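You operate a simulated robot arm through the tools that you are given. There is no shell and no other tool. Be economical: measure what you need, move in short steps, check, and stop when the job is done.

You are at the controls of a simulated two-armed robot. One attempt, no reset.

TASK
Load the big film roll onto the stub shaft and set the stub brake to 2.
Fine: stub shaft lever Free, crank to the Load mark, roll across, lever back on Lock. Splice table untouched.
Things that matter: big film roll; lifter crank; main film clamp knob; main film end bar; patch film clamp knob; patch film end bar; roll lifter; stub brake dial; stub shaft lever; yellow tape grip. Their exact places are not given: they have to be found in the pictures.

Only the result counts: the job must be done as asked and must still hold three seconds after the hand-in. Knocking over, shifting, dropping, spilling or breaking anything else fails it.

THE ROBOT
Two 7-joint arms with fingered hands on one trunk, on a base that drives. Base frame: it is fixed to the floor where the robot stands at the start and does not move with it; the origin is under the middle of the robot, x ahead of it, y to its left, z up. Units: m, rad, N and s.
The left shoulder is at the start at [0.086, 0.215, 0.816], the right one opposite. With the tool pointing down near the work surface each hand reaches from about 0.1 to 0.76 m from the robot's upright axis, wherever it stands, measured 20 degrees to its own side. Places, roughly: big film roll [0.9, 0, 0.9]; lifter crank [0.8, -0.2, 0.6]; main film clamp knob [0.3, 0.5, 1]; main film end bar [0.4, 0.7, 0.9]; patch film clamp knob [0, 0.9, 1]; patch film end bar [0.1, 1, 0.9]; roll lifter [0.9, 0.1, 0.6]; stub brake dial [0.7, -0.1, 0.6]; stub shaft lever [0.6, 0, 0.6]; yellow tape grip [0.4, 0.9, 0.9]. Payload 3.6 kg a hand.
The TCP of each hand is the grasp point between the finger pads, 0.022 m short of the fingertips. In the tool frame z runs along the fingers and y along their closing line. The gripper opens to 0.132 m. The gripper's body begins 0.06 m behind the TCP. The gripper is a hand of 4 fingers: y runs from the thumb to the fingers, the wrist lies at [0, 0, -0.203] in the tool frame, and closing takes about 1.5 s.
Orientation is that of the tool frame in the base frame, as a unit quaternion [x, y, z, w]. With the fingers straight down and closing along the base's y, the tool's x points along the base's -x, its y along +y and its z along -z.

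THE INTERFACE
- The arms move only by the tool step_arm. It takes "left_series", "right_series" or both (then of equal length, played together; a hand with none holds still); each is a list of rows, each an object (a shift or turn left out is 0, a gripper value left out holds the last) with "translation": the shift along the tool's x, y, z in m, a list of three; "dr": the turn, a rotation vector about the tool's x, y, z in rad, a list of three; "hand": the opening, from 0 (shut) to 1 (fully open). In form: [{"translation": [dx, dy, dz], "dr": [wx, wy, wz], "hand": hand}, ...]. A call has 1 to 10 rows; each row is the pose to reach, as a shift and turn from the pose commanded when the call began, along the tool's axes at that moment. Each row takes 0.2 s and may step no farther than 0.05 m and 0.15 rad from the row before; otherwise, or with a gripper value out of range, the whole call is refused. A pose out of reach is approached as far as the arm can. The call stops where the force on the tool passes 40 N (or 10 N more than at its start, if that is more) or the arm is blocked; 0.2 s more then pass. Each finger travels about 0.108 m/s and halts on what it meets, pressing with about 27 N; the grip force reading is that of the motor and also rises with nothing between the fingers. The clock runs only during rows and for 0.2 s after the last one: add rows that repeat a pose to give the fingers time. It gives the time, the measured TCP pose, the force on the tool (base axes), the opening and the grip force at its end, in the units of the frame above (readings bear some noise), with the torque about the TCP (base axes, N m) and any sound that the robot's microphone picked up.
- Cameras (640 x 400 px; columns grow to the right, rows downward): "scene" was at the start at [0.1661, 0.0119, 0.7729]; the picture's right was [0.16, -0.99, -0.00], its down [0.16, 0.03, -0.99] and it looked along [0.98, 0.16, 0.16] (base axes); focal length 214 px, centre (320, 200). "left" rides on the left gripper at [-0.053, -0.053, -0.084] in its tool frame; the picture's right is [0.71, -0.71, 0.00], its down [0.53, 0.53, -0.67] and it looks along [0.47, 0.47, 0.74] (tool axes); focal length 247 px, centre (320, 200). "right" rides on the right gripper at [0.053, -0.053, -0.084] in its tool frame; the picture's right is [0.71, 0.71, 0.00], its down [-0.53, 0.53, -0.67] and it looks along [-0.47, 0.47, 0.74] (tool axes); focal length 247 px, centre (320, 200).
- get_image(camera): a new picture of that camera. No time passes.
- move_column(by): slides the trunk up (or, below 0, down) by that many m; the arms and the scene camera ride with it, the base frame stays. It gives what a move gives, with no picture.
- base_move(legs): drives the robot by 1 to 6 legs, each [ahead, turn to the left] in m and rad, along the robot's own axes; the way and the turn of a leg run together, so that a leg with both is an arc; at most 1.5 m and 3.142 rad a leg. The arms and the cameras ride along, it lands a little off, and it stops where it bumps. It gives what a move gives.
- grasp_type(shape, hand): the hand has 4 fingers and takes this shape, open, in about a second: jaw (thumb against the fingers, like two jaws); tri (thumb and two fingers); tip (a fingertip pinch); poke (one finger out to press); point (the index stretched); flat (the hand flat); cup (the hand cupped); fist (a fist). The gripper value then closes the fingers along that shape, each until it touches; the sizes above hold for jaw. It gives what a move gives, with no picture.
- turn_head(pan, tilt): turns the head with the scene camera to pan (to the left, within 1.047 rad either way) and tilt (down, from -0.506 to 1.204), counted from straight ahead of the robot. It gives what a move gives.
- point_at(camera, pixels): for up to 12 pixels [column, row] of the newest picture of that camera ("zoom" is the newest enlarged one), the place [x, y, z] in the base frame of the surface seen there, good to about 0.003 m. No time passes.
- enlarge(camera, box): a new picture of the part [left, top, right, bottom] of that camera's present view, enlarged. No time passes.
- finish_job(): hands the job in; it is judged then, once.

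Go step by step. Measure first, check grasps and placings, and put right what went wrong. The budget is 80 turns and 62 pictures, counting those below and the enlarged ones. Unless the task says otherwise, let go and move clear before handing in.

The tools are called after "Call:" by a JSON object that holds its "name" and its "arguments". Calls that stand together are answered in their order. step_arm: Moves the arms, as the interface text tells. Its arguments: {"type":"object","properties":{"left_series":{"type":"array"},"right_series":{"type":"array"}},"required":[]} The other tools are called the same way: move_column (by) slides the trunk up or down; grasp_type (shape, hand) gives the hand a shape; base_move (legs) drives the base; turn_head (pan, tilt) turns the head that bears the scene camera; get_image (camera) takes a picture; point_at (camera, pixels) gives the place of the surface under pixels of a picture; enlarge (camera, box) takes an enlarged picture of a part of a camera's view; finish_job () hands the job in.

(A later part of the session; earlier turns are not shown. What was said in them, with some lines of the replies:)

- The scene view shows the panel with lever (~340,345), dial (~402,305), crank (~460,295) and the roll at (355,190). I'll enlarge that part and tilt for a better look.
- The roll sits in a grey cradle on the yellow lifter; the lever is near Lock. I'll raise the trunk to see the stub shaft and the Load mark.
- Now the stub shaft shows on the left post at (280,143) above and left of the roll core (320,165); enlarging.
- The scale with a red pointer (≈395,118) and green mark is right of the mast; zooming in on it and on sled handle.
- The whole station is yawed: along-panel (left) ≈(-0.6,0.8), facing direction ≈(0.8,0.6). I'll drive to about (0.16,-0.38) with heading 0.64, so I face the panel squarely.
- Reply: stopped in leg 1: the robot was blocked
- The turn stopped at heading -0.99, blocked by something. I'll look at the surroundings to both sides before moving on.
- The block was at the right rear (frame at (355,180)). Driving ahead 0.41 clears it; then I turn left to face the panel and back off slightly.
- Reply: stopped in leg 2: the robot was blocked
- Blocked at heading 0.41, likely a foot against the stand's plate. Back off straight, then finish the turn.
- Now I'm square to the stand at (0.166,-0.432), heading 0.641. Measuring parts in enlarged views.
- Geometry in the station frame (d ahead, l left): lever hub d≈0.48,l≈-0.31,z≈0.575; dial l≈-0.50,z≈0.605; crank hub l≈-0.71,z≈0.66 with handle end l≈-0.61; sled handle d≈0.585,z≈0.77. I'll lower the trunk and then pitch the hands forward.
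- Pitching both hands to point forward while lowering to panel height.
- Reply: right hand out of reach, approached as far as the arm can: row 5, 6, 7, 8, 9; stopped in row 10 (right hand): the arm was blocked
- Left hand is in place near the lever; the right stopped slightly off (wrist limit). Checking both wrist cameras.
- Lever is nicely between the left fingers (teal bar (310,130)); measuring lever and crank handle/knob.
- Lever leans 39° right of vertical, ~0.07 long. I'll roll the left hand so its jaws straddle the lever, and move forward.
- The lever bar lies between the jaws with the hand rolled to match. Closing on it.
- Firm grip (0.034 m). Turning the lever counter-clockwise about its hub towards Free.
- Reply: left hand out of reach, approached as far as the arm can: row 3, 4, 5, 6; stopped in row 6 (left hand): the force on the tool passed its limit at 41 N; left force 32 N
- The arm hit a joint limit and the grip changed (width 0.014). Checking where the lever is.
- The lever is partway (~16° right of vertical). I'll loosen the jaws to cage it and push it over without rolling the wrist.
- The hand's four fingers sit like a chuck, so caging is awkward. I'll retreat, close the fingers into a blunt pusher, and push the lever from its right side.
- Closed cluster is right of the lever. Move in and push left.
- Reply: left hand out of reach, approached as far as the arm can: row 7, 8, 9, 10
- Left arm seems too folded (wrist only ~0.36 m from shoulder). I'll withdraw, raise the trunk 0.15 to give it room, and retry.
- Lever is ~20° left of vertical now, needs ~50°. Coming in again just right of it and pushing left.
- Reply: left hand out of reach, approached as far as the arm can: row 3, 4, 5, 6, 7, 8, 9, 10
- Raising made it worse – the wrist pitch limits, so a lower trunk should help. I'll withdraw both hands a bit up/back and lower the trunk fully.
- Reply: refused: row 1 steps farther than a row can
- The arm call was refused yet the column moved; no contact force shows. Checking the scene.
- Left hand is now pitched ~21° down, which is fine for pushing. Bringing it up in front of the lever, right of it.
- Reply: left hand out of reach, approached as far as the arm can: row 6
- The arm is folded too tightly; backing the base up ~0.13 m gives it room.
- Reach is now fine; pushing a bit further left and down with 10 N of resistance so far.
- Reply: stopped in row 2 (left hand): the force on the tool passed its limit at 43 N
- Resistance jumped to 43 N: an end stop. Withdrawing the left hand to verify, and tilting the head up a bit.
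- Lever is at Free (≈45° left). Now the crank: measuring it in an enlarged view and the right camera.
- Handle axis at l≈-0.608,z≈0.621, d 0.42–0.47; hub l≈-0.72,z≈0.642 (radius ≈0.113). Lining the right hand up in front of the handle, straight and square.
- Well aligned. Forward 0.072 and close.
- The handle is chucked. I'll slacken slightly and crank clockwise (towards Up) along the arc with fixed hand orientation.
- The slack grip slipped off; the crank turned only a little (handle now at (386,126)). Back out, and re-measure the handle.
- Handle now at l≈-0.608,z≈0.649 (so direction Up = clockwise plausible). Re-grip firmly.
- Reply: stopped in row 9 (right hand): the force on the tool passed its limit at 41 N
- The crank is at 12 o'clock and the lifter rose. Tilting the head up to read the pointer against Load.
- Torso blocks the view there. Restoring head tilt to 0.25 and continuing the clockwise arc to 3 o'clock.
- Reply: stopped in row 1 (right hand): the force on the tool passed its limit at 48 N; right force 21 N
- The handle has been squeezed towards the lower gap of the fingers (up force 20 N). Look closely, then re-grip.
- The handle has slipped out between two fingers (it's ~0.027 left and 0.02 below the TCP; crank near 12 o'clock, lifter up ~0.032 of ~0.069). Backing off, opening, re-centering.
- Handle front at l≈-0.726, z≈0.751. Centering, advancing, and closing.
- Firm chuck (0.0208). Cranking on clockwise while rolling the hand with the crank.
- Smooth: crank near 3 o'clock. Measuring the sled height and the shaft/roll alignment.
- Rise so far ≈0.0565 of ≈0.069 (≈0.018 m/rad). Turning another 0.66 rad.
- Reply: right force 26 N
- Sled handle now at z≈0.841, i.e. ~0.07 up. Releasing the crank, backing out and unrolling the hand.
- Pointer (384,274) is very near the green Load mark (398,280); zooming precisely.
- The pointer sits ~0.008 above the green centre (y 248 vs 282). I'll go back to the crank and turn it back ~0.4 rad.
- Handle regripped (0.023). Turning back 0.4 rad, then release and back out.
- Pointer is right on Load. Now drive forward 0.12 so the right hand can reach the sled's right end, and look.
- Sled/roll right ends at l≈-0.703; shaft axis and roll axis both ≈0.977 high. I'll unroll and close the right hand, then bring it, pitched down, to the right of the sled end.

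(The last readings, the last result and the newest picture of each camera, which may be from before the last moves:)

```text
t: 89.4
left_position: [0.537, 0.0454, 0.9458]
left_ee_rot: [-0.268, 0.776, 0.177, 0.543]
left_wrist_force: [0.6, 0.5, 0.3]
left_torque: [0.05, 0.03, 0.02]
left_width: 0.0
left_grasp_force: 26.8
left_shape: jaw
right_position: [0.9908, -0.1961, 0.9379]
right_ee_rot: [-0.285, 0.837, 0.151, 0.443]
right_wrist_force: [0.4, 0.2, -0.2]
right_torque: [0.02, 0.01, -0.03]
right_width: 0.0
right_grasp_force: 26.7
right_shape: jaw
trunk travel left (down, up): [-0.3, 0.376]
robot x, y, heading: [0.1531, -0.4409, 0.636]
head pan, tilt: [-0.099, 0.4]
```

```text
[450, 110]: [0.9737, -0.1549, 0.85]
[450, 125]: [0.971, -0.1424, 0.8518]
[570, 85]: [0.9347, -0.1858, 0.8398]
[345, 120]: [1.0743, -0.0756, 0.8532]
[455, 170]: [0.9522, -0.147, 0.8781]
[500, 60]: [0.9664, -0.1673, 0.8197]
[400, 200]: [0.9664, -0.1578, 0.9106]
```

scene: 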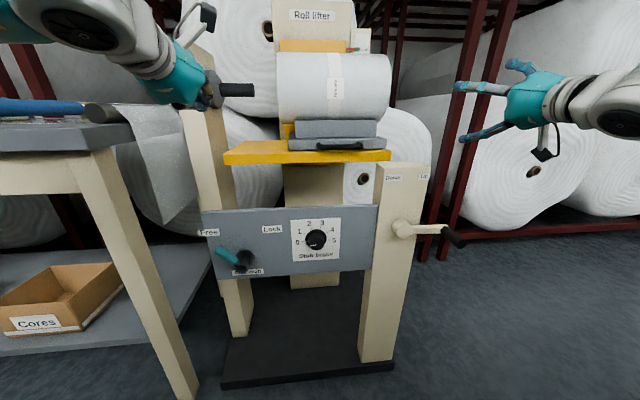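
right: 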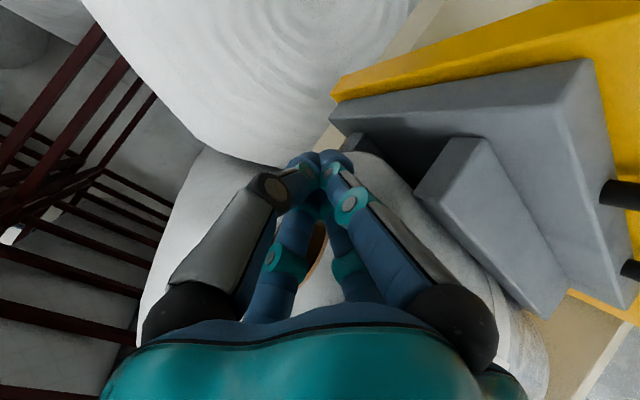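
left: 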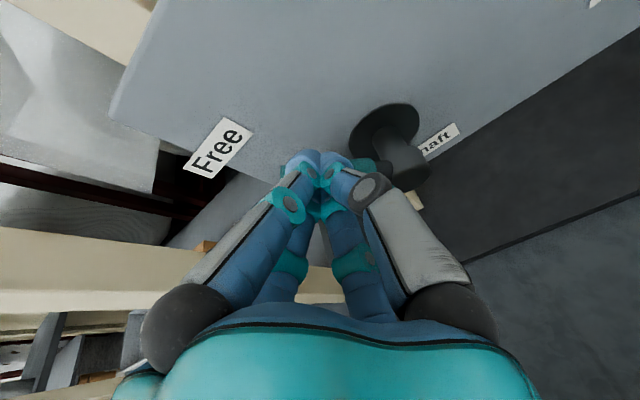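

Plate end at l≈-0.708, z 0.82–0.852. Descend to z≈0.855 and push left in small steps.

Call:
{"name": "step_arm", "arguments": {"right_series": [{"translation": [0.034, 0, 0.0234]}, {"translation": [0.0686, 0, 0.0468]}, {"translation": [0.0686, 0.015, 0.0468]}, {"translation": [0.0686, 0.03, 0.0468]}, {"translation": [0.0686, 0.045, 0.0468]}, {"translation": [0.0686, 0.06, 0.0468]}, {"translation": [0.0686, 0.075, 0.0468]}, {"translation": [0.0686, 0.09, 0.0468]}]}}

Call:
{"name": "get_image", "arguments": {"camera": "scene"}}

```text
t: 91.2
left_position: [0.5366, 0.0457, 0.946]
left_ee_rot: [-0.268, 0.776, 0.178, 0.543]
left_wrist_force: [-0.1, -0.5, 0.0]
left_torque: [-0.01, 0.04, -0.02]
left_width: 0.0001
left_grasp_force: 26.8
left_shape: jaw
right_position: [0.9334, -0.124, 0.8556]
right_ee_rot: [-0.285, 0.837, 0.152, 0.441]
right_wrist_force: [-0.9, 0.4, 0.1]
right_torque: [0.01, -0.02, -0.02]
right_width: 0.0
right_grasp_force: 27.1
right_shape: jaw
trunk travel left (down, up): [-0.3, 0.376]
robot x, y, heading: [0.1554, -0.4406, 0.638]
head pan, tilt: [-0.099, 0.4]
```

```text
10 pictures are left
```

scene: 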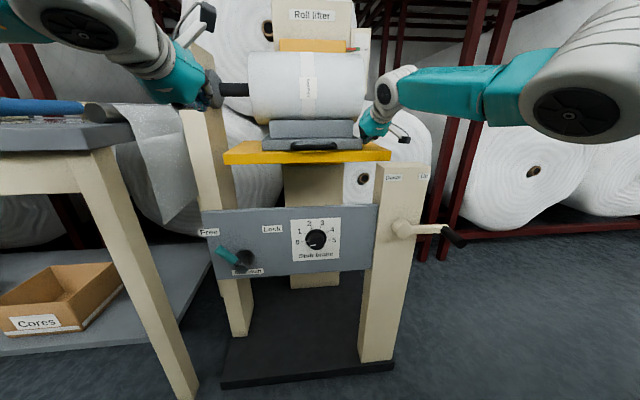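

Sled and roll slide together straight. Continue pushing towards the flange.

Call:
{"name": "step_arm", "arguments": {"right_series": [{"translation": [0, 0.015, 0]}, {"translation": [0, 0.03, 0]}, {"translation": [0, 0.045, 0]}, {"translation": [0, 0.06, 0]}, {"translation": [0, 0.075, 0]}, {"translation": [0, 0.09, 0]}, {"translation": [0, 0.1, 0]}, {"translation": [0, 0.108, 0]}, {"translation": [0, 0.116, 0]}]}}

Call:
{"name": "enlarge", "arguments": {"camera": "scene", "box": [180, 20, 420, 170]}}

```text
t: 93.2
left_position: [0.5376, 0.044, 0.9462]
left_ee_rot: [-0.267, 0.776, 0.177, 0.544]
left_wrist_force: [0.3, -0.4, -0.5]
left_torque: [-0.01, 0.0, 0.0]
left_width: 0.0
left_grasp_force: 27.1
left_shape: jaw
right_position: [0.8734, -0.0534, 0.8603]
right_ee_rot: [-0.278, 0.837, 0.142, 0.449]
right_wrist_force: [2.3, -6.6, 3.3]
right_torque: [-0.03, -0.01, -0.03]
right_width: 0.0001
right_grasp_force: 26.4
right_shape: jaw
right hand out of reach, approached as far as the arm can: row 7, 8, 9
trunk travel left (down, up): [-0.3, 0.376]
robot x, y, heading: [0.153, -0.4372, 0.639]
head pan, tilt: [-0.099, 0.4]
stopped in row 9 (right hand): the force on the tool passed its limit at 44 N (the readings are from after the stop); the commanded pose is now the measured one
```

```text
2.67 times, centred on (300, 95) of scene
```

zoom: 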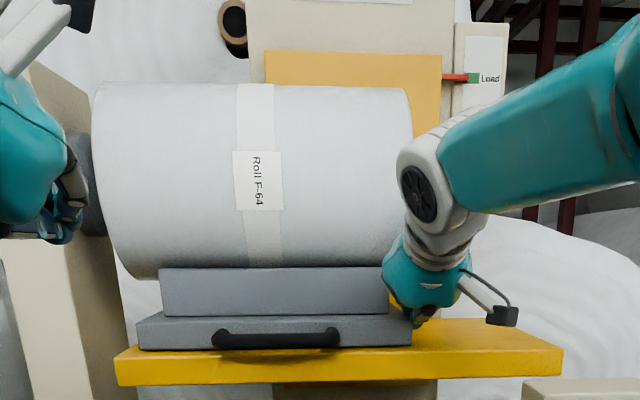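

Force hit 44 N. Measuring if the roll is up against the flange.

Call:
{"name": "point_at", "arguments": {"camera": "zoom", "pixels": [[100, 150], [104, 200], [82, 150], [90, 190], [150, 335], [408, 335], [400, 150], [278, 340], [275, 20]]}}

```text
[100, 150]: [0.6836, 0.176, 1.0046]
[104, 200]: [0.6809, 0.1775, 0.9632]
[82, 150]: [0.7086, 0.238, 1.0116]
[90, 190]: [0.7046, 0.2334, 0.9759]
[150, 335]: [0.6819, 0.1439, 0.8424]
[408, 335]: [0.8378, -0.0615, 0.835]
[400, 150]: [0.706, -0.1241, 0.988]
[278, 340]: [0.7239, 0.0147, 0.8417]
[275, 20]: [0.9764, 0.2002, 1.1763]
```

Roll end l≈-0.267 vs flange face ≈-0.236: ~0.03 left; the arm was at its limit. I'll yaw the hand left to regain reach, then push further.

Call:
{"name": "step_arm", "arguments": {"right_series": [{"translation": [0, -0.012, 0]}, {"translation": [0, -0.012, 0], "dr": [-0.11, 0, -0.075]}, {"translation": [0, -0.012, 0], "dr": [-0.22, 0, -0.15]}, {"translation": [0, -0.012, 0], "dr": [-0.33, 0, -0.225]}, {"translation": [0, -0.012, 0], "dr": [-0.44, 0, -0.3]}, {"translation": [0, 0.0, 0], "dr": [-0.44, 0, -0.3]}, {"translation": [0, 0.01, 0], "dr": [-0.44, 0, -0.3]}, {"translation": [0, 0.02, 0], "dr": [-0.44, 0, -0.3]}, {"translation": [0, 0.03, 0], "dr": [-0.44, 0, -0.3]}]}}

Call:
{"name": "enlarge", "arguments": {"camera": "scene", "box": [180, 20, 420, 170]}}

Call:
{"name": "point_at", "arguments": {"camera": "zoom", "pixels": [[98, 150], [102, 200], [80, 150], [408, 335], [400, 335], [140, 335]]}}

```text
t: 94.7
left_position: [0.538, 0.0442, 0.9466]
left_ee_rot: [-0.268, 0.776, 0.178, 0.543]
left_wrist_force: [-0.1, 0.2, -0.4]
left_torque: [0.0, -0.04, -0.02]
left_width: 0.0001
left_grasp_force: 26.9
left_shape: jaw
right_position: [0.8755, -0.0627, 0.8581]
right_ee_rot: [-0.484, 0.739, 0.245, 0.401]
right_wrist_force: [4.1, -7.2, -0.2]
right_torque: [-0.04, 0.01, -0.16]
right_width: 0.0
right_grasp_force: 27.0
right_shape: jaw
right hand out of reach, approached as far as the arm can: row 2, 3, 5, 6, 7
trunk travel left (down, up): [-0.3, 0.376]
robot x, y, heading: [0.1541, -0.4397, 0.635]
head pan, tilt: [-0.099, 0.4]
stopped in row 7 (right hand): the force on the tool passed its limit at 46 N (the readings are from after the stop); the commanded pose is now the measured one
```

```text
2.67 times, centred on (300, 95) of scene
```

zoom: 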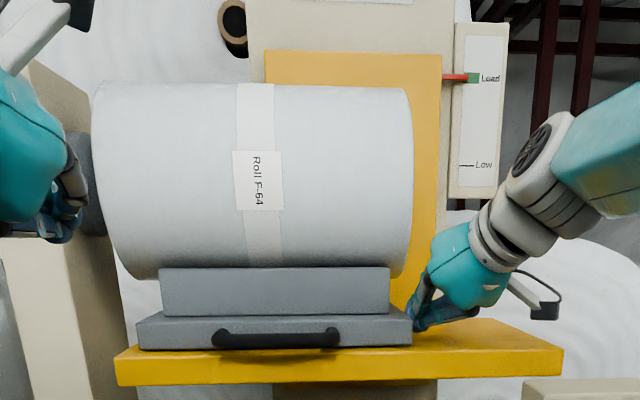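

```text
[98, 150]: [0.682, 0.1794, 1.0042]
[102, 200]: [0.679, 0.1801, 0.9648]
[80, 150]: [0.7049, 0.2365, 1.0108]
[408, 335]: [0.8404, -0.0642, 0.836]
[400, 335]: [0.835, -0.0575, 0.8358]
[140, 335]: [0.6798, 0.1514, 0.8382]
```

It stops hard at the same place twice (46 N) with the roll covering the flange edge, so it's seated. Withdraw the right hand along its own axis, then back the base and lower the trunk for the lever and dial.

Call:
{"name": "step_arm", "arguments": {"right_series": [{"translation": [0, -0.005, -0.03]}, {"translation": [0, -0.005, -0.07]}, {"translation": [0, -0.005, -0.11]}, {"translation": [0, -0.005, -0.15]}, {"translation": [0, -0.005, -0.2]}]}}

Call:
{"name": "base_move", "arguments": {"legs": [[-0.12, 0]]}}

Call:
{"name": "move_column", "arguments": {"by": -0.3}}

Call:
{"name": "get_image", "arguments": {"camera": "scene"}}

```text
t: 95.9
left_position: [0.5378, 0.0442, 0.9486]
left_ee_rot: [-0.267, 0.775, 0.178, 0.544]
left_wrist_force: [-0.8, -0.5, 0.6]
left_torque: [-0.04, 0.04, -0.02]
left_width: 0.0002
left_grasp_force: 26.7
left_shape: jaw
right_position: [0.9302, -0.129, 0.9851]
right_ee_rot: [-0.485, 0.737, 0.248, 0.4]
right_wrist_force: [0.1, 1.0, 0.0]
right_torque: [0.03, 0.05, -0.02]
right_width: 0.0
right_grasp_force: 26.6
right_shape: jaw
right hand out of reach, approached as far as the arm can: row 1, 2, 3, 4, 5
trunk travel left (down, up): [-0.3, 0.376]
robot x, y, heading: [0.1561, -0.4406, 0.645]
head pan, tilt: [-0.099, 0.4]
```

```text
t: 97.2
left_position: [0.4399, -0.0281, 0.9481]
left_ee_rot: [-0.267, 0.776, 0.177, 0.544]
left_wrist_force: [0.9, 0.3, 0.2]
left_torque: [0.0, 0.0, 0.01]
left_width: 0.0
left_grasp_force: 27.1
left_shape: jaw
right_position: [0.8314, -0.2002, 0.9873]
right_ee_rot: [-0.486, 0.736, 0.249, 0.4]
right_wrist_force: [0.7, 0.1, 1.0]
right_torque: [-0.01, 0.0, -0.02]
right_width: 0.0
right_grasp_force: 27.0
right_shape: jaw
trunk travel left (down, up): [-0.3, 0.376]
robot x, y, heading: [0.061, -0.512, 0.639]
head pan, tilt: [-0.099, 0.4]
```

```text
t: 98.5
left_position: [0.4414, -0.0277, 0.8274]
left_ee_rot: [-0.269, 0.779, 0.176, 0.539]
left_wrist_force: [-0.1, -0.4, 0.5]
left_torque: [-0.03, 0.02, 0.01]
left_width: 0.0001
left_grasp_force: 27.0
left_shape: jaw
right_position: [0.8452, -0.183, 0.8157]
right_ee_rot: [-0.484, 0.749, 0.255, 0.373]
right_wrist_force: [-0.9, 9.2, 10.8]
right_torque: [0.08, 0.03, -0.02]
right_width: 0.0
right_grasp_force: 27.0
right_shape: jaw
trunk travel left (down, up): [-0.185, 0.491]
robot x, y, heading: [0.0571, -0.5108, 0.635]
head pan, tilt: [-0.099, 0.4]
stopped: the force on the tool passed its limit at 56 N (the readings are from after the stop); the commanded pose is now the measured one
```

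```text
7 pictures are left
```

scene: 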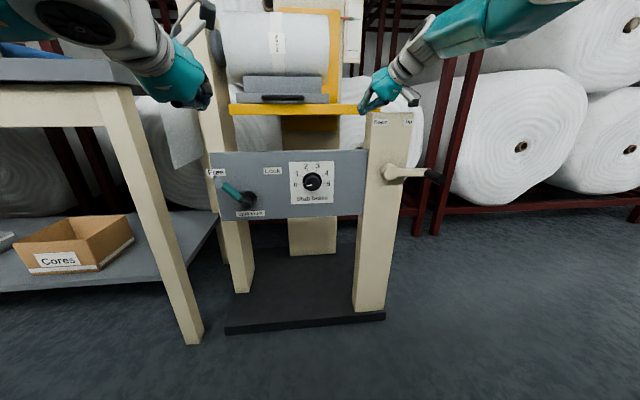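

The right hand hadn't retreated far enough and touched the post top on the way down; nothing appears shifted. Retreat it along its axis first.

Call:
{"name": "step_arm", "arguments": {"right_series": [{"translation": [0, 0, -0.03]}, {"translation": [0, 0, -0.07]}, {"translation": [0, 0, -0.11]}, {"translation": [0, 0, -0.15]}, {"translation": [0, 0, -0.19]}]}}

```text
t: 99.7
left_position: [0.4409, -0.028, 0.8284]
left_ee_rot: [-0.268, 0.779, 0.176, 0.539]
left_wrist_force: [-0.6, -0.6, -0.6]
left_torque: [-0.02, 0.0, -0.01]
left_width: 0.0
left_grasp_force: 26.9
left_shape: jaw
right_position: [0.8813, -0.2795, 0.9456]
right_ee_rot: [-0.485, 0.752, 0.253, 0.368]
right_wrist_force: [0.6, -0.5, 0.1]
right_torque: [0.01, -0.01, 0.02]
right_width: 0.0
right_grasp_force: 26.5
right_shape: jaw
right hand out of reach, approached as far as the arm can: row 1, 2, 3, 4, 5
trunk travel left (down, up): [-0.185, 0.491]
robot x, y, heading: [0.0568, -0.5107, 0.631]
head pan, tilt: [-0.099, 0.4]
```

Undoing the yaw while pulling straight back.

Call:
{"name": "step_arm", "arguments": {"right_series": [{"translation": [0.0213, 0.0196, -0.0276], "dr": [0.083, -0.002, 0.0625]}, {"translation": [0.0426, 0.0392, -0.0552], "dr": [0.166, -0.005, 0.125]}, {"translation": [0.064, 0.0588, -0.0828], "dr": [0.249, -0.007, 0.1875]}, {"translation": [0.0853, 0.0784, -0.1104], "dr": [0.332, -0.01, 0.25]}, {"translation": [0.1066, 0.098, -0.138], "dr": [0.415, -0.012, 0.3125]}]}}

```text
t: 100.9
left_position: [0.4392, -0.0282, 0.8287]
left_ee_rot: [-0.268, 0.777, 0.177, 0.541]
left_wrist_force: [-0.6, -0.9, 0.9]
left_torque: [0.04, 0.02, -0.02]
left_width: 0.0
left_grasp_force: 26.8
left_shape: jaw
right_position: [0.8875, -0.3147, 1.0692]
right_ee_rot: [-0.279, 0.85, 0.152, 0.421]
right_wrist_force: [-1.1, 0.1, -0.3]
right_torque: [-0.03, -0.02, 0.03]
right_width: 0.0001
right_grasp_force: 27.0
right_shape: jaw
right hand out of reach, approached as far as the arm can: row 1, 2, 3, 4, 5
trunk travel left (down, up): [-0.185, 0.491]
robot x, y, heading: [0.0576, -0.5101, 0.636]
head pan, tilt: [-0.099, 0.4]
```

Orientation is back to square, pitched down. Level the tool next while pulling back.

Call:
{"name": "step_arm", "arguments": {"right_series": [{"dr": [0, -0.14, 0]}, {"dr": [0, -0.28, 0]}, {"dr": [0, -0.42, 0]}, {"dr": [0, -0.56, 0]}, {"dr": [0, -0.6, 0]}]}}

```text
t: 102.1
left_position: [0.4414, -0.0268, 0.8278]
left_ee_rot: [-0.269, 0.778, 0.177, 0.54]
left_wrist_force: [0.2, 0.3, -0.2]
left_torque: [-0.01, -0.01, -0.01]
left_width: 0.0
left_grasp_force: 26.8
left_shape: jaw
right_position: [0.9558, -0.2777, 1.0909]
right_ee_rot: [-0.218, 0.689, 0.224, 0.654]
right_wrist_force: [-0.1, 0.1, 0.0]
right_torque: [-0.01, -0.02, -0.01]
right_width: 0.0
right_grasp_force: 27.0
right_shape: jaw
right hand out of reach, approached as far as the arm can: row 1, 2, 3, 4, 5
trunk travel left (down, up): [-0.185, 0.491]
robot x, y, heading: [0.0584, -0.5116, 0.639]
head pan, tilt: [-0.099, 0.4]
```

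The commanded pose is evidently too close to the shoulder (arm fully folded). Commanding it forward 0.09 and slightly down.

Call:
{"name": "step_arm", "arguments": {"right_series": [{"translation": [0, 0.0, 0.045]}, {"translation": [0.0, 0.0, 0.09]}, {"translation": [0.0, 0.0, 0.09]}]}}

```text
t: 102.9
left_position: [0.4415, -0.0276, 0.8278]
left_ee_rot: [-0.269, 0.779, 0.176, 0.539]
left_wrist_force: [-0.2, 0.5, 0.4]
left_torque: [0.0, 0.0, 0.02]
left_width: 0.0
left_grasp_force: 27.0
left_shape: jaw
right_position: [0.9598, -0.264, 1.0617]
right_ee_rot: [-0.218, 0.688, 0.224, 0.655]
right_wrist_force: [0.5, -0.6, 0.6]
right_torque: [0.04, 0.0, -0.01]
right_width: 0.0
right_grasp_force: 26.8
right_shape: jaw
right hand out of reach, approached as far as the arm can: row 1, 2, 3
trunk travel left (down, up): [-0.185, 0.491]
robot x, y, heading: [0.0561, -0.5114, 0.637]
head pan, tilt: [-0.099, 0.4]
```

Call:
{"name": "step_arm", "arguments": {"right_series": [{"translation": [0.04, -0.01, 0.09]}, {"translation": [0.08, -0.02, 0.09]}, {"translation": [0.12, -0.03, 0.09]}]}}

```text
refused: row 1 steps farther than a row can; nothing moved
```

Call:
{"name": "step_arm", "arguments": {"right_series": [{"translation": [0.04, -0.01, 0]}, {"translation": [0.08, -0.02, 0]}, {"translation": [0.12, -0.03, 0]}]}}

```text
t: 103.7
left_position: [0.4421, -0.0276, 0.8263]
left_ee_rot: [-0.268, 0.779, 0.176, 0.539]
left_wrist_force: [-0.5, -1.1, -0.8]
left_torque: [-0.02, 0.01, -0.01]
left_width: 0.0001
left_grasp_force: 27.1
left_shape: jaw
right_position: [0.9874, -0.2797, 0.9406]
right_ee_rot: [-0.219, 0.689, 0.224, 0.654]
right_wrist_force: [0.0, 0.3, 0.2]
right_torque: [-0.01, 0.0, -0.03]
right_width: 0.0
right_grasp_force: 27.0
right_shape: jaw
right hand out of reach, approached as far as the arm can: row 1, 2, 3
trunk travel left (down, up): [-0.185, 0.491]
robot x, y, heading: [0.0592, -0.5099, 0.635]
head pan, tilt: [-0.099, 0.4]
```

The right arm is caught in an awkward configuration; the left can do both lever and dial. I'll park the right hand up and to the right, then lower the trunk.

Call:
{"name": "step_arm", "arguments": {"right_series": [{"translation": [-0.04, -0.02, 0]}, {"translation": [-0.08, -0.04, 0]}, {"translation": [-0.12, -0.06, 0]}, {"translation": [-0.16, -0.08, 0]}]}}

```text
t: 104.7
left_position: [0.4392, -0.0279, 0.8312]
left_ee_rot: [-0.268, 0.778, 0.176, 0.541]
left_wrist_force: [0.3, -0.5, 0.8]
left_torque: [0.0, -0.01, 0.02]
left_width: 0.0002
left_grasp_force: 26.9
left_shape: jaw
right_position: [0.9939, -0.3573, 1.0837]
right_ee_rot: [-0.218, 0.688, 0.224, 0.654]
right_wrist_force: [-0.5, -1.1, 0.1]
right_torque: [-0.02, 0.0, 0.02]
right_width: 0.0003
right_grasp_force: 27.0
right_shape: jaw
right hand out of reach, approached as far as the arm can: row 1, 2, 3, 4
trunk travel left (down, up): [-0.185, 0.491]
robot x, y, heading: [0.0587, -0.5108, 0.638]
head pan, tilt: [-0.099, 0.4]
```

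Call:
{"name": "move_column", "arguments": {"by": -0.185}}

Call:
{"name": "get_image", "arguments": {"camera": "scene"}}

```text
t: 106.8
left_position: [0.4402, -0.0284, 0.6432]
left_ee_rot: [-0.268, 0.778, 0.176, 0.54]
left_wrist_force: [-0.4, -0.1, -0.3]
left_torque: [0.02, 0.02, 0.0]
left_width: 0.0001
left_grasp_force: 27.1
left_shape: jaw
right_position: [0.995, -0.3551, 0.8973]
right_ee_rot: [-0.219, 0.688, 0.225, 0.654]
right_wrist_force: [-0.2, -0.5, -0.2]
right_torque: [0.03, 0.0, 0.03]
right_width: 0.0
right_grasp_force: 27.0
right_shape: jaw
trunk travel left (down, up): [0.0, 0.676]
robot x, y, heading: [0.0564, -0.512, 0.636]
head pan, tilt: [-0.099, 0.4]
```

```text
6 pictures are left
```

scene: 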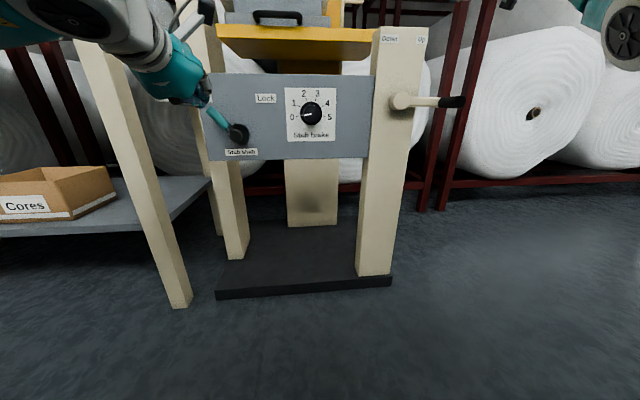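

Now return the lever to Lock: go below-left of it first, then push up and right along its arc.

Call:
{"name": "step_arm", "arguments": {"left_series": [{"translation": [0.022, 0.02, 0.019]}, {"translation": [0.044, 0.038, 0.038]}, {"translation": [0.067, 0.055, 0.0574]}, {"translation": [0.055, 0.055, 0.09]}, {"translation": [0.044, 0.055, 0.12]}, {"translation": [0.0323, 0.055, 0.149]}]}}

Call:
{"name": "get_image", "arguments": {"camera": "left"}}

```text
t: 108.2
left_position: [0.5196, 0.084, 0.5668]
left_ee_rot: [-0.272, 0.779, 0.179, 0.535]
left_wrist_force: [0.8, 0.7, -0.2]
left_torque: [-0.01, 0.01, 0.02]
left_width: 0.0003
left_grasp_force: 26.6
left_shape: jaw
left hand out of reach, approached as far as the arm can: row 2, 3, 4, 5, 6
right_position: [0.9963, -0.3548, 0.8957]
right_ee_rot: [-0.219, 0.689, 0.224, 0.654]
right_wrist_force: [0.0, -0.8, 0.1]
right_torque: [0.01, -0.02, 0.02]
right_width: 0.0003
right_grasp_force: 26.6
right_shape: jaw
trunk travel left (down, up): [0.0, 0.676]
robot x, y, heading: [0.0585, -0.5121, 0.642]
head pan, tilt: [-0.099, 0.4]
```

```text
5 pictures are left
```

left: 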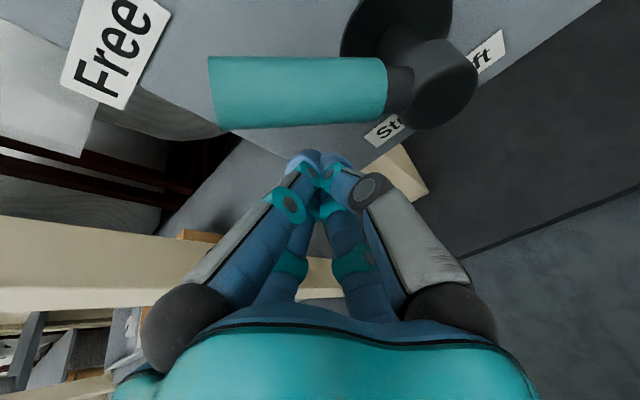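

The cluster is just below the lever. Pushing up and right along the arc to Lock.

Call:
{"name": "step_arm", "arguments": {"left_series": [{"translation": [-0.0206, -0.014, -0.0078]}, {"translation": [-0.0374, -0.024, -0.0142]}, {"translation": [-0.0524, -0.038, -0.0198]}, {"translation": [-0.0617, -0.056, -0.0234]}, {"translation": [-0.0655, -0.076, -0.0248]}, {"translation": [-0.0645, -0.09, -0.0244]}, {"translation": [-0.0617, -0.1, -0.0234]}]}}

```text
t: 109.8
left_position: [0.5752, 0.0115, 0.6354]
left_ee_rot: [-0.274, 0.775, 0.183, 0.539]
left_wrist_force: [-23.8, 14.8, 7.5]
left_torque: [0.32, 0.32, 0.34]
left_width: 0.0004
left_grasp_force: 27.0
left_shape: jaw
right_position: [0.9931, -0.3546, 0.8986]
right_ee_rot: [-0.22, 0.687, 0.224, 0.655]
right_wrist_force: [-0.4, 0.5, -0.2]
right_torque: [0.04, 0.01, 0.02]
right_width: 0.0
right_grasp_force: 27.1
right_shape: jaw
trunk travel left (down, up): [0.0, 0.676]
robot x, y, heading: [0.0546, -0.5133, 0.637]
head pan, tilt: [-0.099, 0.4]
```

Lever is against its Lock stop (26 N back force, geometry matches 39°). Retreat, level the hand, open and line up in front of the dial.

Call:
{"name": "step_arm", "arguments": {"left_series": [{"translation": [0, 0.008, -0.01]}, {"translation": [0, 0.008, -0.05]}, {"translation": [0, 0, -0.08], "hand": 1}, {"translation": [0.012, -0.04, -0.075], "dr": [0, -0.09, 0]}, {"translation": [0.026, -0.08, -0.067], "dr": [0, -0.18, 0]}, {"translation": [0.04, -0.12, -0.06], "dr": [0, -0.27, 0]}, {"translation": [0.05, -0.16, -0.0517], "dr": [0, -0.36, 0]}, {"translation": [0.05, -0.16, -0.0517], "dr": [0, -0.36, 0]}]}}

Call:
{"name": "get_image", "arguments": {"camera": "left"}}

```text
t: 111.6
left_position: [0.6248, -0.1618, 0.6087]
left_ee_rot: [-0.232, 0.669, 0.222, 0.671]
left_wrist_force: [0.5, -0.2, 0.1]
left_torque: [0.01, 0.01, 0.01]
left_width: 0.132
left_grasp_force: 0.0
left_shape: jaw
right_position: [0.9966, -0.3554, 0.8962]
right_ee_rot: [-0.218, 0.689, 0.223, 0.654]
right_wrist_force: [-0.4, -0.5, -0.5]
right_torque: [0.02, 0.02, -0.04]
right_width: 0.0
right_grasp_force: 26.8
right_shape: jaw
trunk travel left (down, up): [0.0, 0.676]
robot x, y, heading: [0.0587, -0.5133, 0.635]
head pan, tilt: [-0.099, 0.4]
```

```text
4 pictures are left
```

left: 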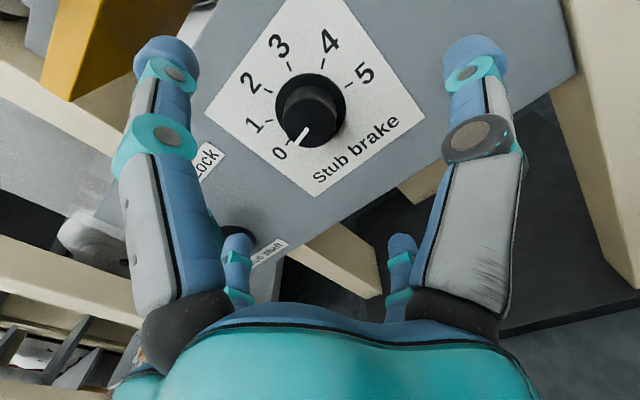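

Call:
{"name": "point_at", "arguments": {"camera": "left", "pixels": [[310, 113], [295, 140], [288, 118], [330, 112], [310, 93], [305, 137], [340, 85]]}}

```text
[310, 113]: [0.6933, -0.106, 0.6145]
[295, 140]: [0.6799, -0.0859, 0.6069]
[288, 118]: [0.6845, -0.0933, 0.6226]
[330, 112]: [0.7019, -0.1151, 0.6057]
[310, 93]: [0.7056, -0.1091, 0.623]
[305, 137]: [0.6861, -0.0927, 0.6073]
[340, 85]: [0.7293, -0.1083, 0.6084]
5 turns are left
```

The knob centre is l≈-0.497,z≈0.608 with the pointer at 0; 0→2 is ≈80° clockwise. Few turns remain, so I'll approach, grip, turn 1.39 rad, release, retreat and look in one go.

Call:
{"name": "step_arm", "arguments": {"left_series": [{"translation": [0, 0.007, 0.03]}, {"translation": [0, 0.007, 0.06]}, {"translation": [0, 0.007, 0.083]}, {"translation": [0, 0.007, 0.083], "hand": 0}, {"translation": [0, 0.007, 0.083], "hand": 0}, {"translation": [0, 0.007, 0.083], "hand": 0}, {"translation": [0, 0.007, 0.083], "hand": 0}, {"translation": [0, 0.007, 0.083], "hand": 0}, {"translation": [0, 0.007, 0.083], "hand": 0}, {"translation": [0, 0.007, 0.083], "hand": 0}]}}

Call:
{"name": "step_arm", "arguments": {"left_series": [{"dr": [0, 0, 0.139]}, {"dr": [0, 0, 0.278]}, {"dr": [0, 0, 0.417]}, {"dr": [0, 0, 0.556]}, {"dr": [0, 0, 0.695]}, {"dr": [0, 0, 0.834]}, {"dr": [0, 0, 0.973]}, {"dr": [0, 0, 1.112]}, {"dr": [0, 0, 1.251]}, {"dr": [0, 0, 1.39]}]}}

Call:
{"name": "step_arm", "arguments": {"left_series": [{"hand": 1}, {"hand": 1}, {"hand": 1}, {"hand": 1}, {"translation": [0, 0, -0.045]}, {"translation": [0, 0, -0.085]}]}}

Call:
{"name": "get_image", "arguments": {"camera": "left"}}

```text
t: 113.8
left_position: [0.6871, -0.1056, 0.6075]
left_ee_rot: [-0.232, 0.67, 0.221, 0.67]
left_wrist_force: [5.5, 1.3, 1.2]
left_torque: [0.06, 0.0, -0.05]
left_width: 0.0319
left_grasp_force: 26.7
left_shape: jaw
right_position: [0.9968, -0.3557, 0.8963]
right_ee_rot: [-0.218, 0.689, 0.224, 0.654]
right_wrist_force: [0.0, -1.2, 0.5]
right_torque: [0.01, -0.03, -0.01]
right_width: 0.0003
right_grasp_force: 26.3
right_shape: jaw
trunk travel left (down, up): [0.0, 0.676]
robot x, y, heading: [0.0576, -0.5118, 0.637]
head pan, tilt: [-0.099, 0.4]
```

```text
t: 116.0
left_position: [0.6854, -0.1014, 0.6079]
left_ee_rot: [0.249, 0.664, 0.6, 0.371]
left_wrist_force: [-14.9, 14.1, -3.9]
left_torque: [-0.05, -0.01, 0.31]
left_width: 0.0319
left_grasp_force: 27.1
left_shape: jaw
right_position: [0.996, -0.3537, 0.8961]
right_ee_rot: [-0.22, 0.688, 0.225, 0.654]
right_wrist_force: [-0.2, -0.2, -0.4]
right_torque: [-0.01, -0.02, 0.0]
right_width: 0.0
right_grasp_force: 27.2
right_shape: jaw
trunk travel left (down, up): [0.0, 0.676]
robot x, y, heading: [0.0539, -0.5098, 0.637]
head pan, tilt: [-0.099, 0.4]
```

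```text
t: 117.4
left_position: [0.6187, -0.1582, 0.6079]
left_ee_rot: [0.251, 0.662, 0.599, 0.373]
left_wrist_force: [0.4, 0.0, -0.5]
left_torque: [0.01, -0.04, -0.02]
left_width: 0.132
left_grasp_force: 0.1
left_shape: jaw
right_position: [0.9956, -0.3549, 0.8949]
right_ee_rot: [-0.218, 0.689, 0.224, 0.654]
right_wrist_force: [0.1, -0.2, 0.4]
right_torque: [0.01, 0.0, -0.04]
right_width: 0.0
right_grasp_force: 26.3
right_shape: jaw
trunk travel left (down, up): [0.0, 0.676]
robot x, y, heading: [0.0549, -0.5062, 0.638]
head pan, tilt: [-0.099, 0.4]
```

```text
3 pictures are left
4 turns are left
```

left: 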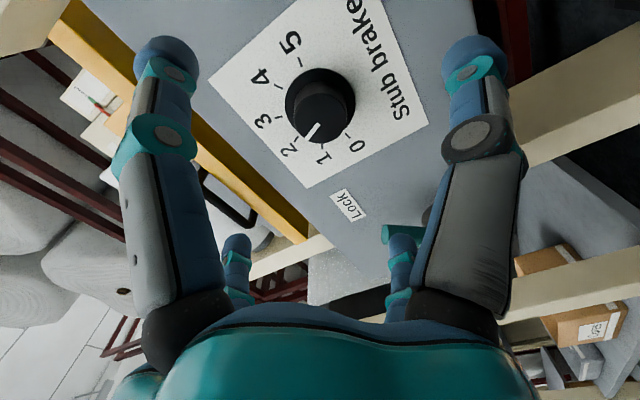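

The pointer appears between 1 and 2; zooming in.

Call:
{"name": "enlarge", "arguments": {"camera": "left", "box": [250, 40, 400, 170]}}

```text
3.08 times, centred on (325, 105) of left
3 turns are left
```

zoom: 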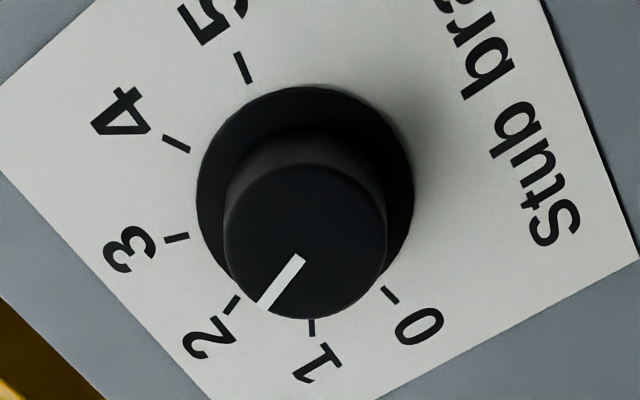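

From the base centre, tick 2 lies 32° left of down and the pointer line reads ~32–36°: the dial is at 2. A last scene check of lever and roll.

Call:
{"name": "turn_head", "arguments": {"pan": 0.0, "tilt": 0.26}}

Call:
{"name": "get_image", "arguments": {"camera": "scene"}}

Call:
{"name": "enlarge", "arguments": {"camera": "scene", "box": [200, 20, 400, 220]}}

```text
t: 118.1
left_position: [0.619, -0.1575, 0.6087]
left_ee_rot: [0.25, 0.663, 0.599, 0.373]
left_wrist_force: [0.2, -0.1, -0.3]
left_torque: [0.0, 0.03, -0.01]
left_width: 0.132
left_grasp_force: 0.0
left_shape: jaw
right_position: [0.996, -0.3555, 0.8946]
right_ee_rot: [-0.219, 0.688, 0.224, 0.654]
right_wrist_force: [0.3, -0.2, -0.1]
right_torque: [0.0, -0.02, -0.02]
right_width: 0.0
right_grasp_force: 27.4
right_shape: jaw
trunk travel left (down, up): [0.0, 0.676]
robot x, y, heading: [0.0594, -0.5086, 0.637]
head pan, tilt: [0.0, 0.26]
```

```text
1 pictures are left
```

scene: 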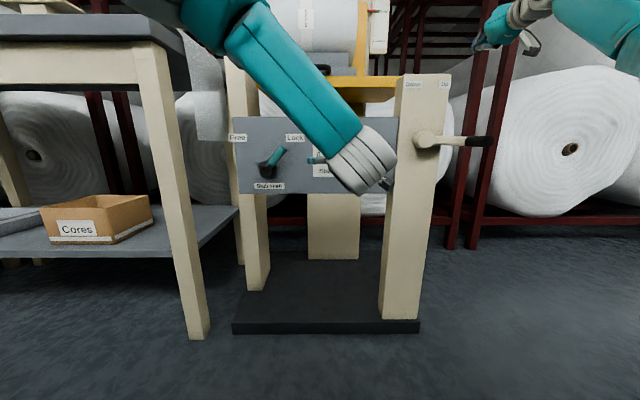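

```text
2.00 times, centred on (300, 120) of scene
2 turns are left
```

zoom: 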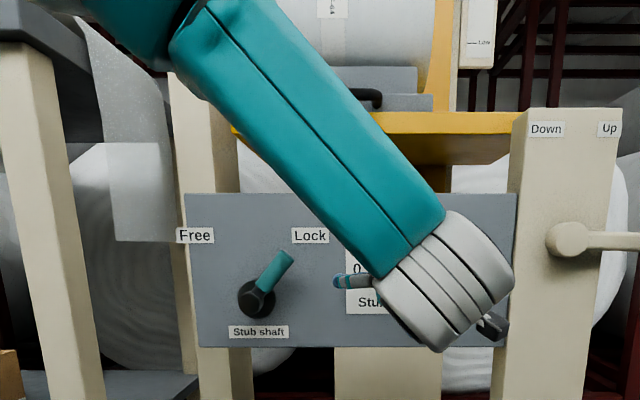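

The lever points at Lock, the dial is at 2, the roll sits on the shaft and both hands are clear. Handing in.

Call:
{"name": "finish_job", "arguments": {}}

```text
The job is handed in.
```

I've handed the job in with the roll on the stub shaft, the lifter at the Load mark, the stub shaft lever back on Lock and the stub brake at 2.

- **Roll:** I took it as seated because the push stopped hard twice at the same spot (44 N and 46 N). I did not get a clear view of the roll end against the flange.
- **Right hand:** it touched the top of the crank post while the trunk was coming down. The force passed its limit at 56 N and the move stopped. Nothing looked shifted in the pictures afterwards.
- **Base:** the base was stopped by contact twice early on while turning. The first time was probably a frame behind it, the second probably the stand's floor plate. The stand looked unmoved afterwards.
- **Splice table:** I did not work on it or knowingly touch it.
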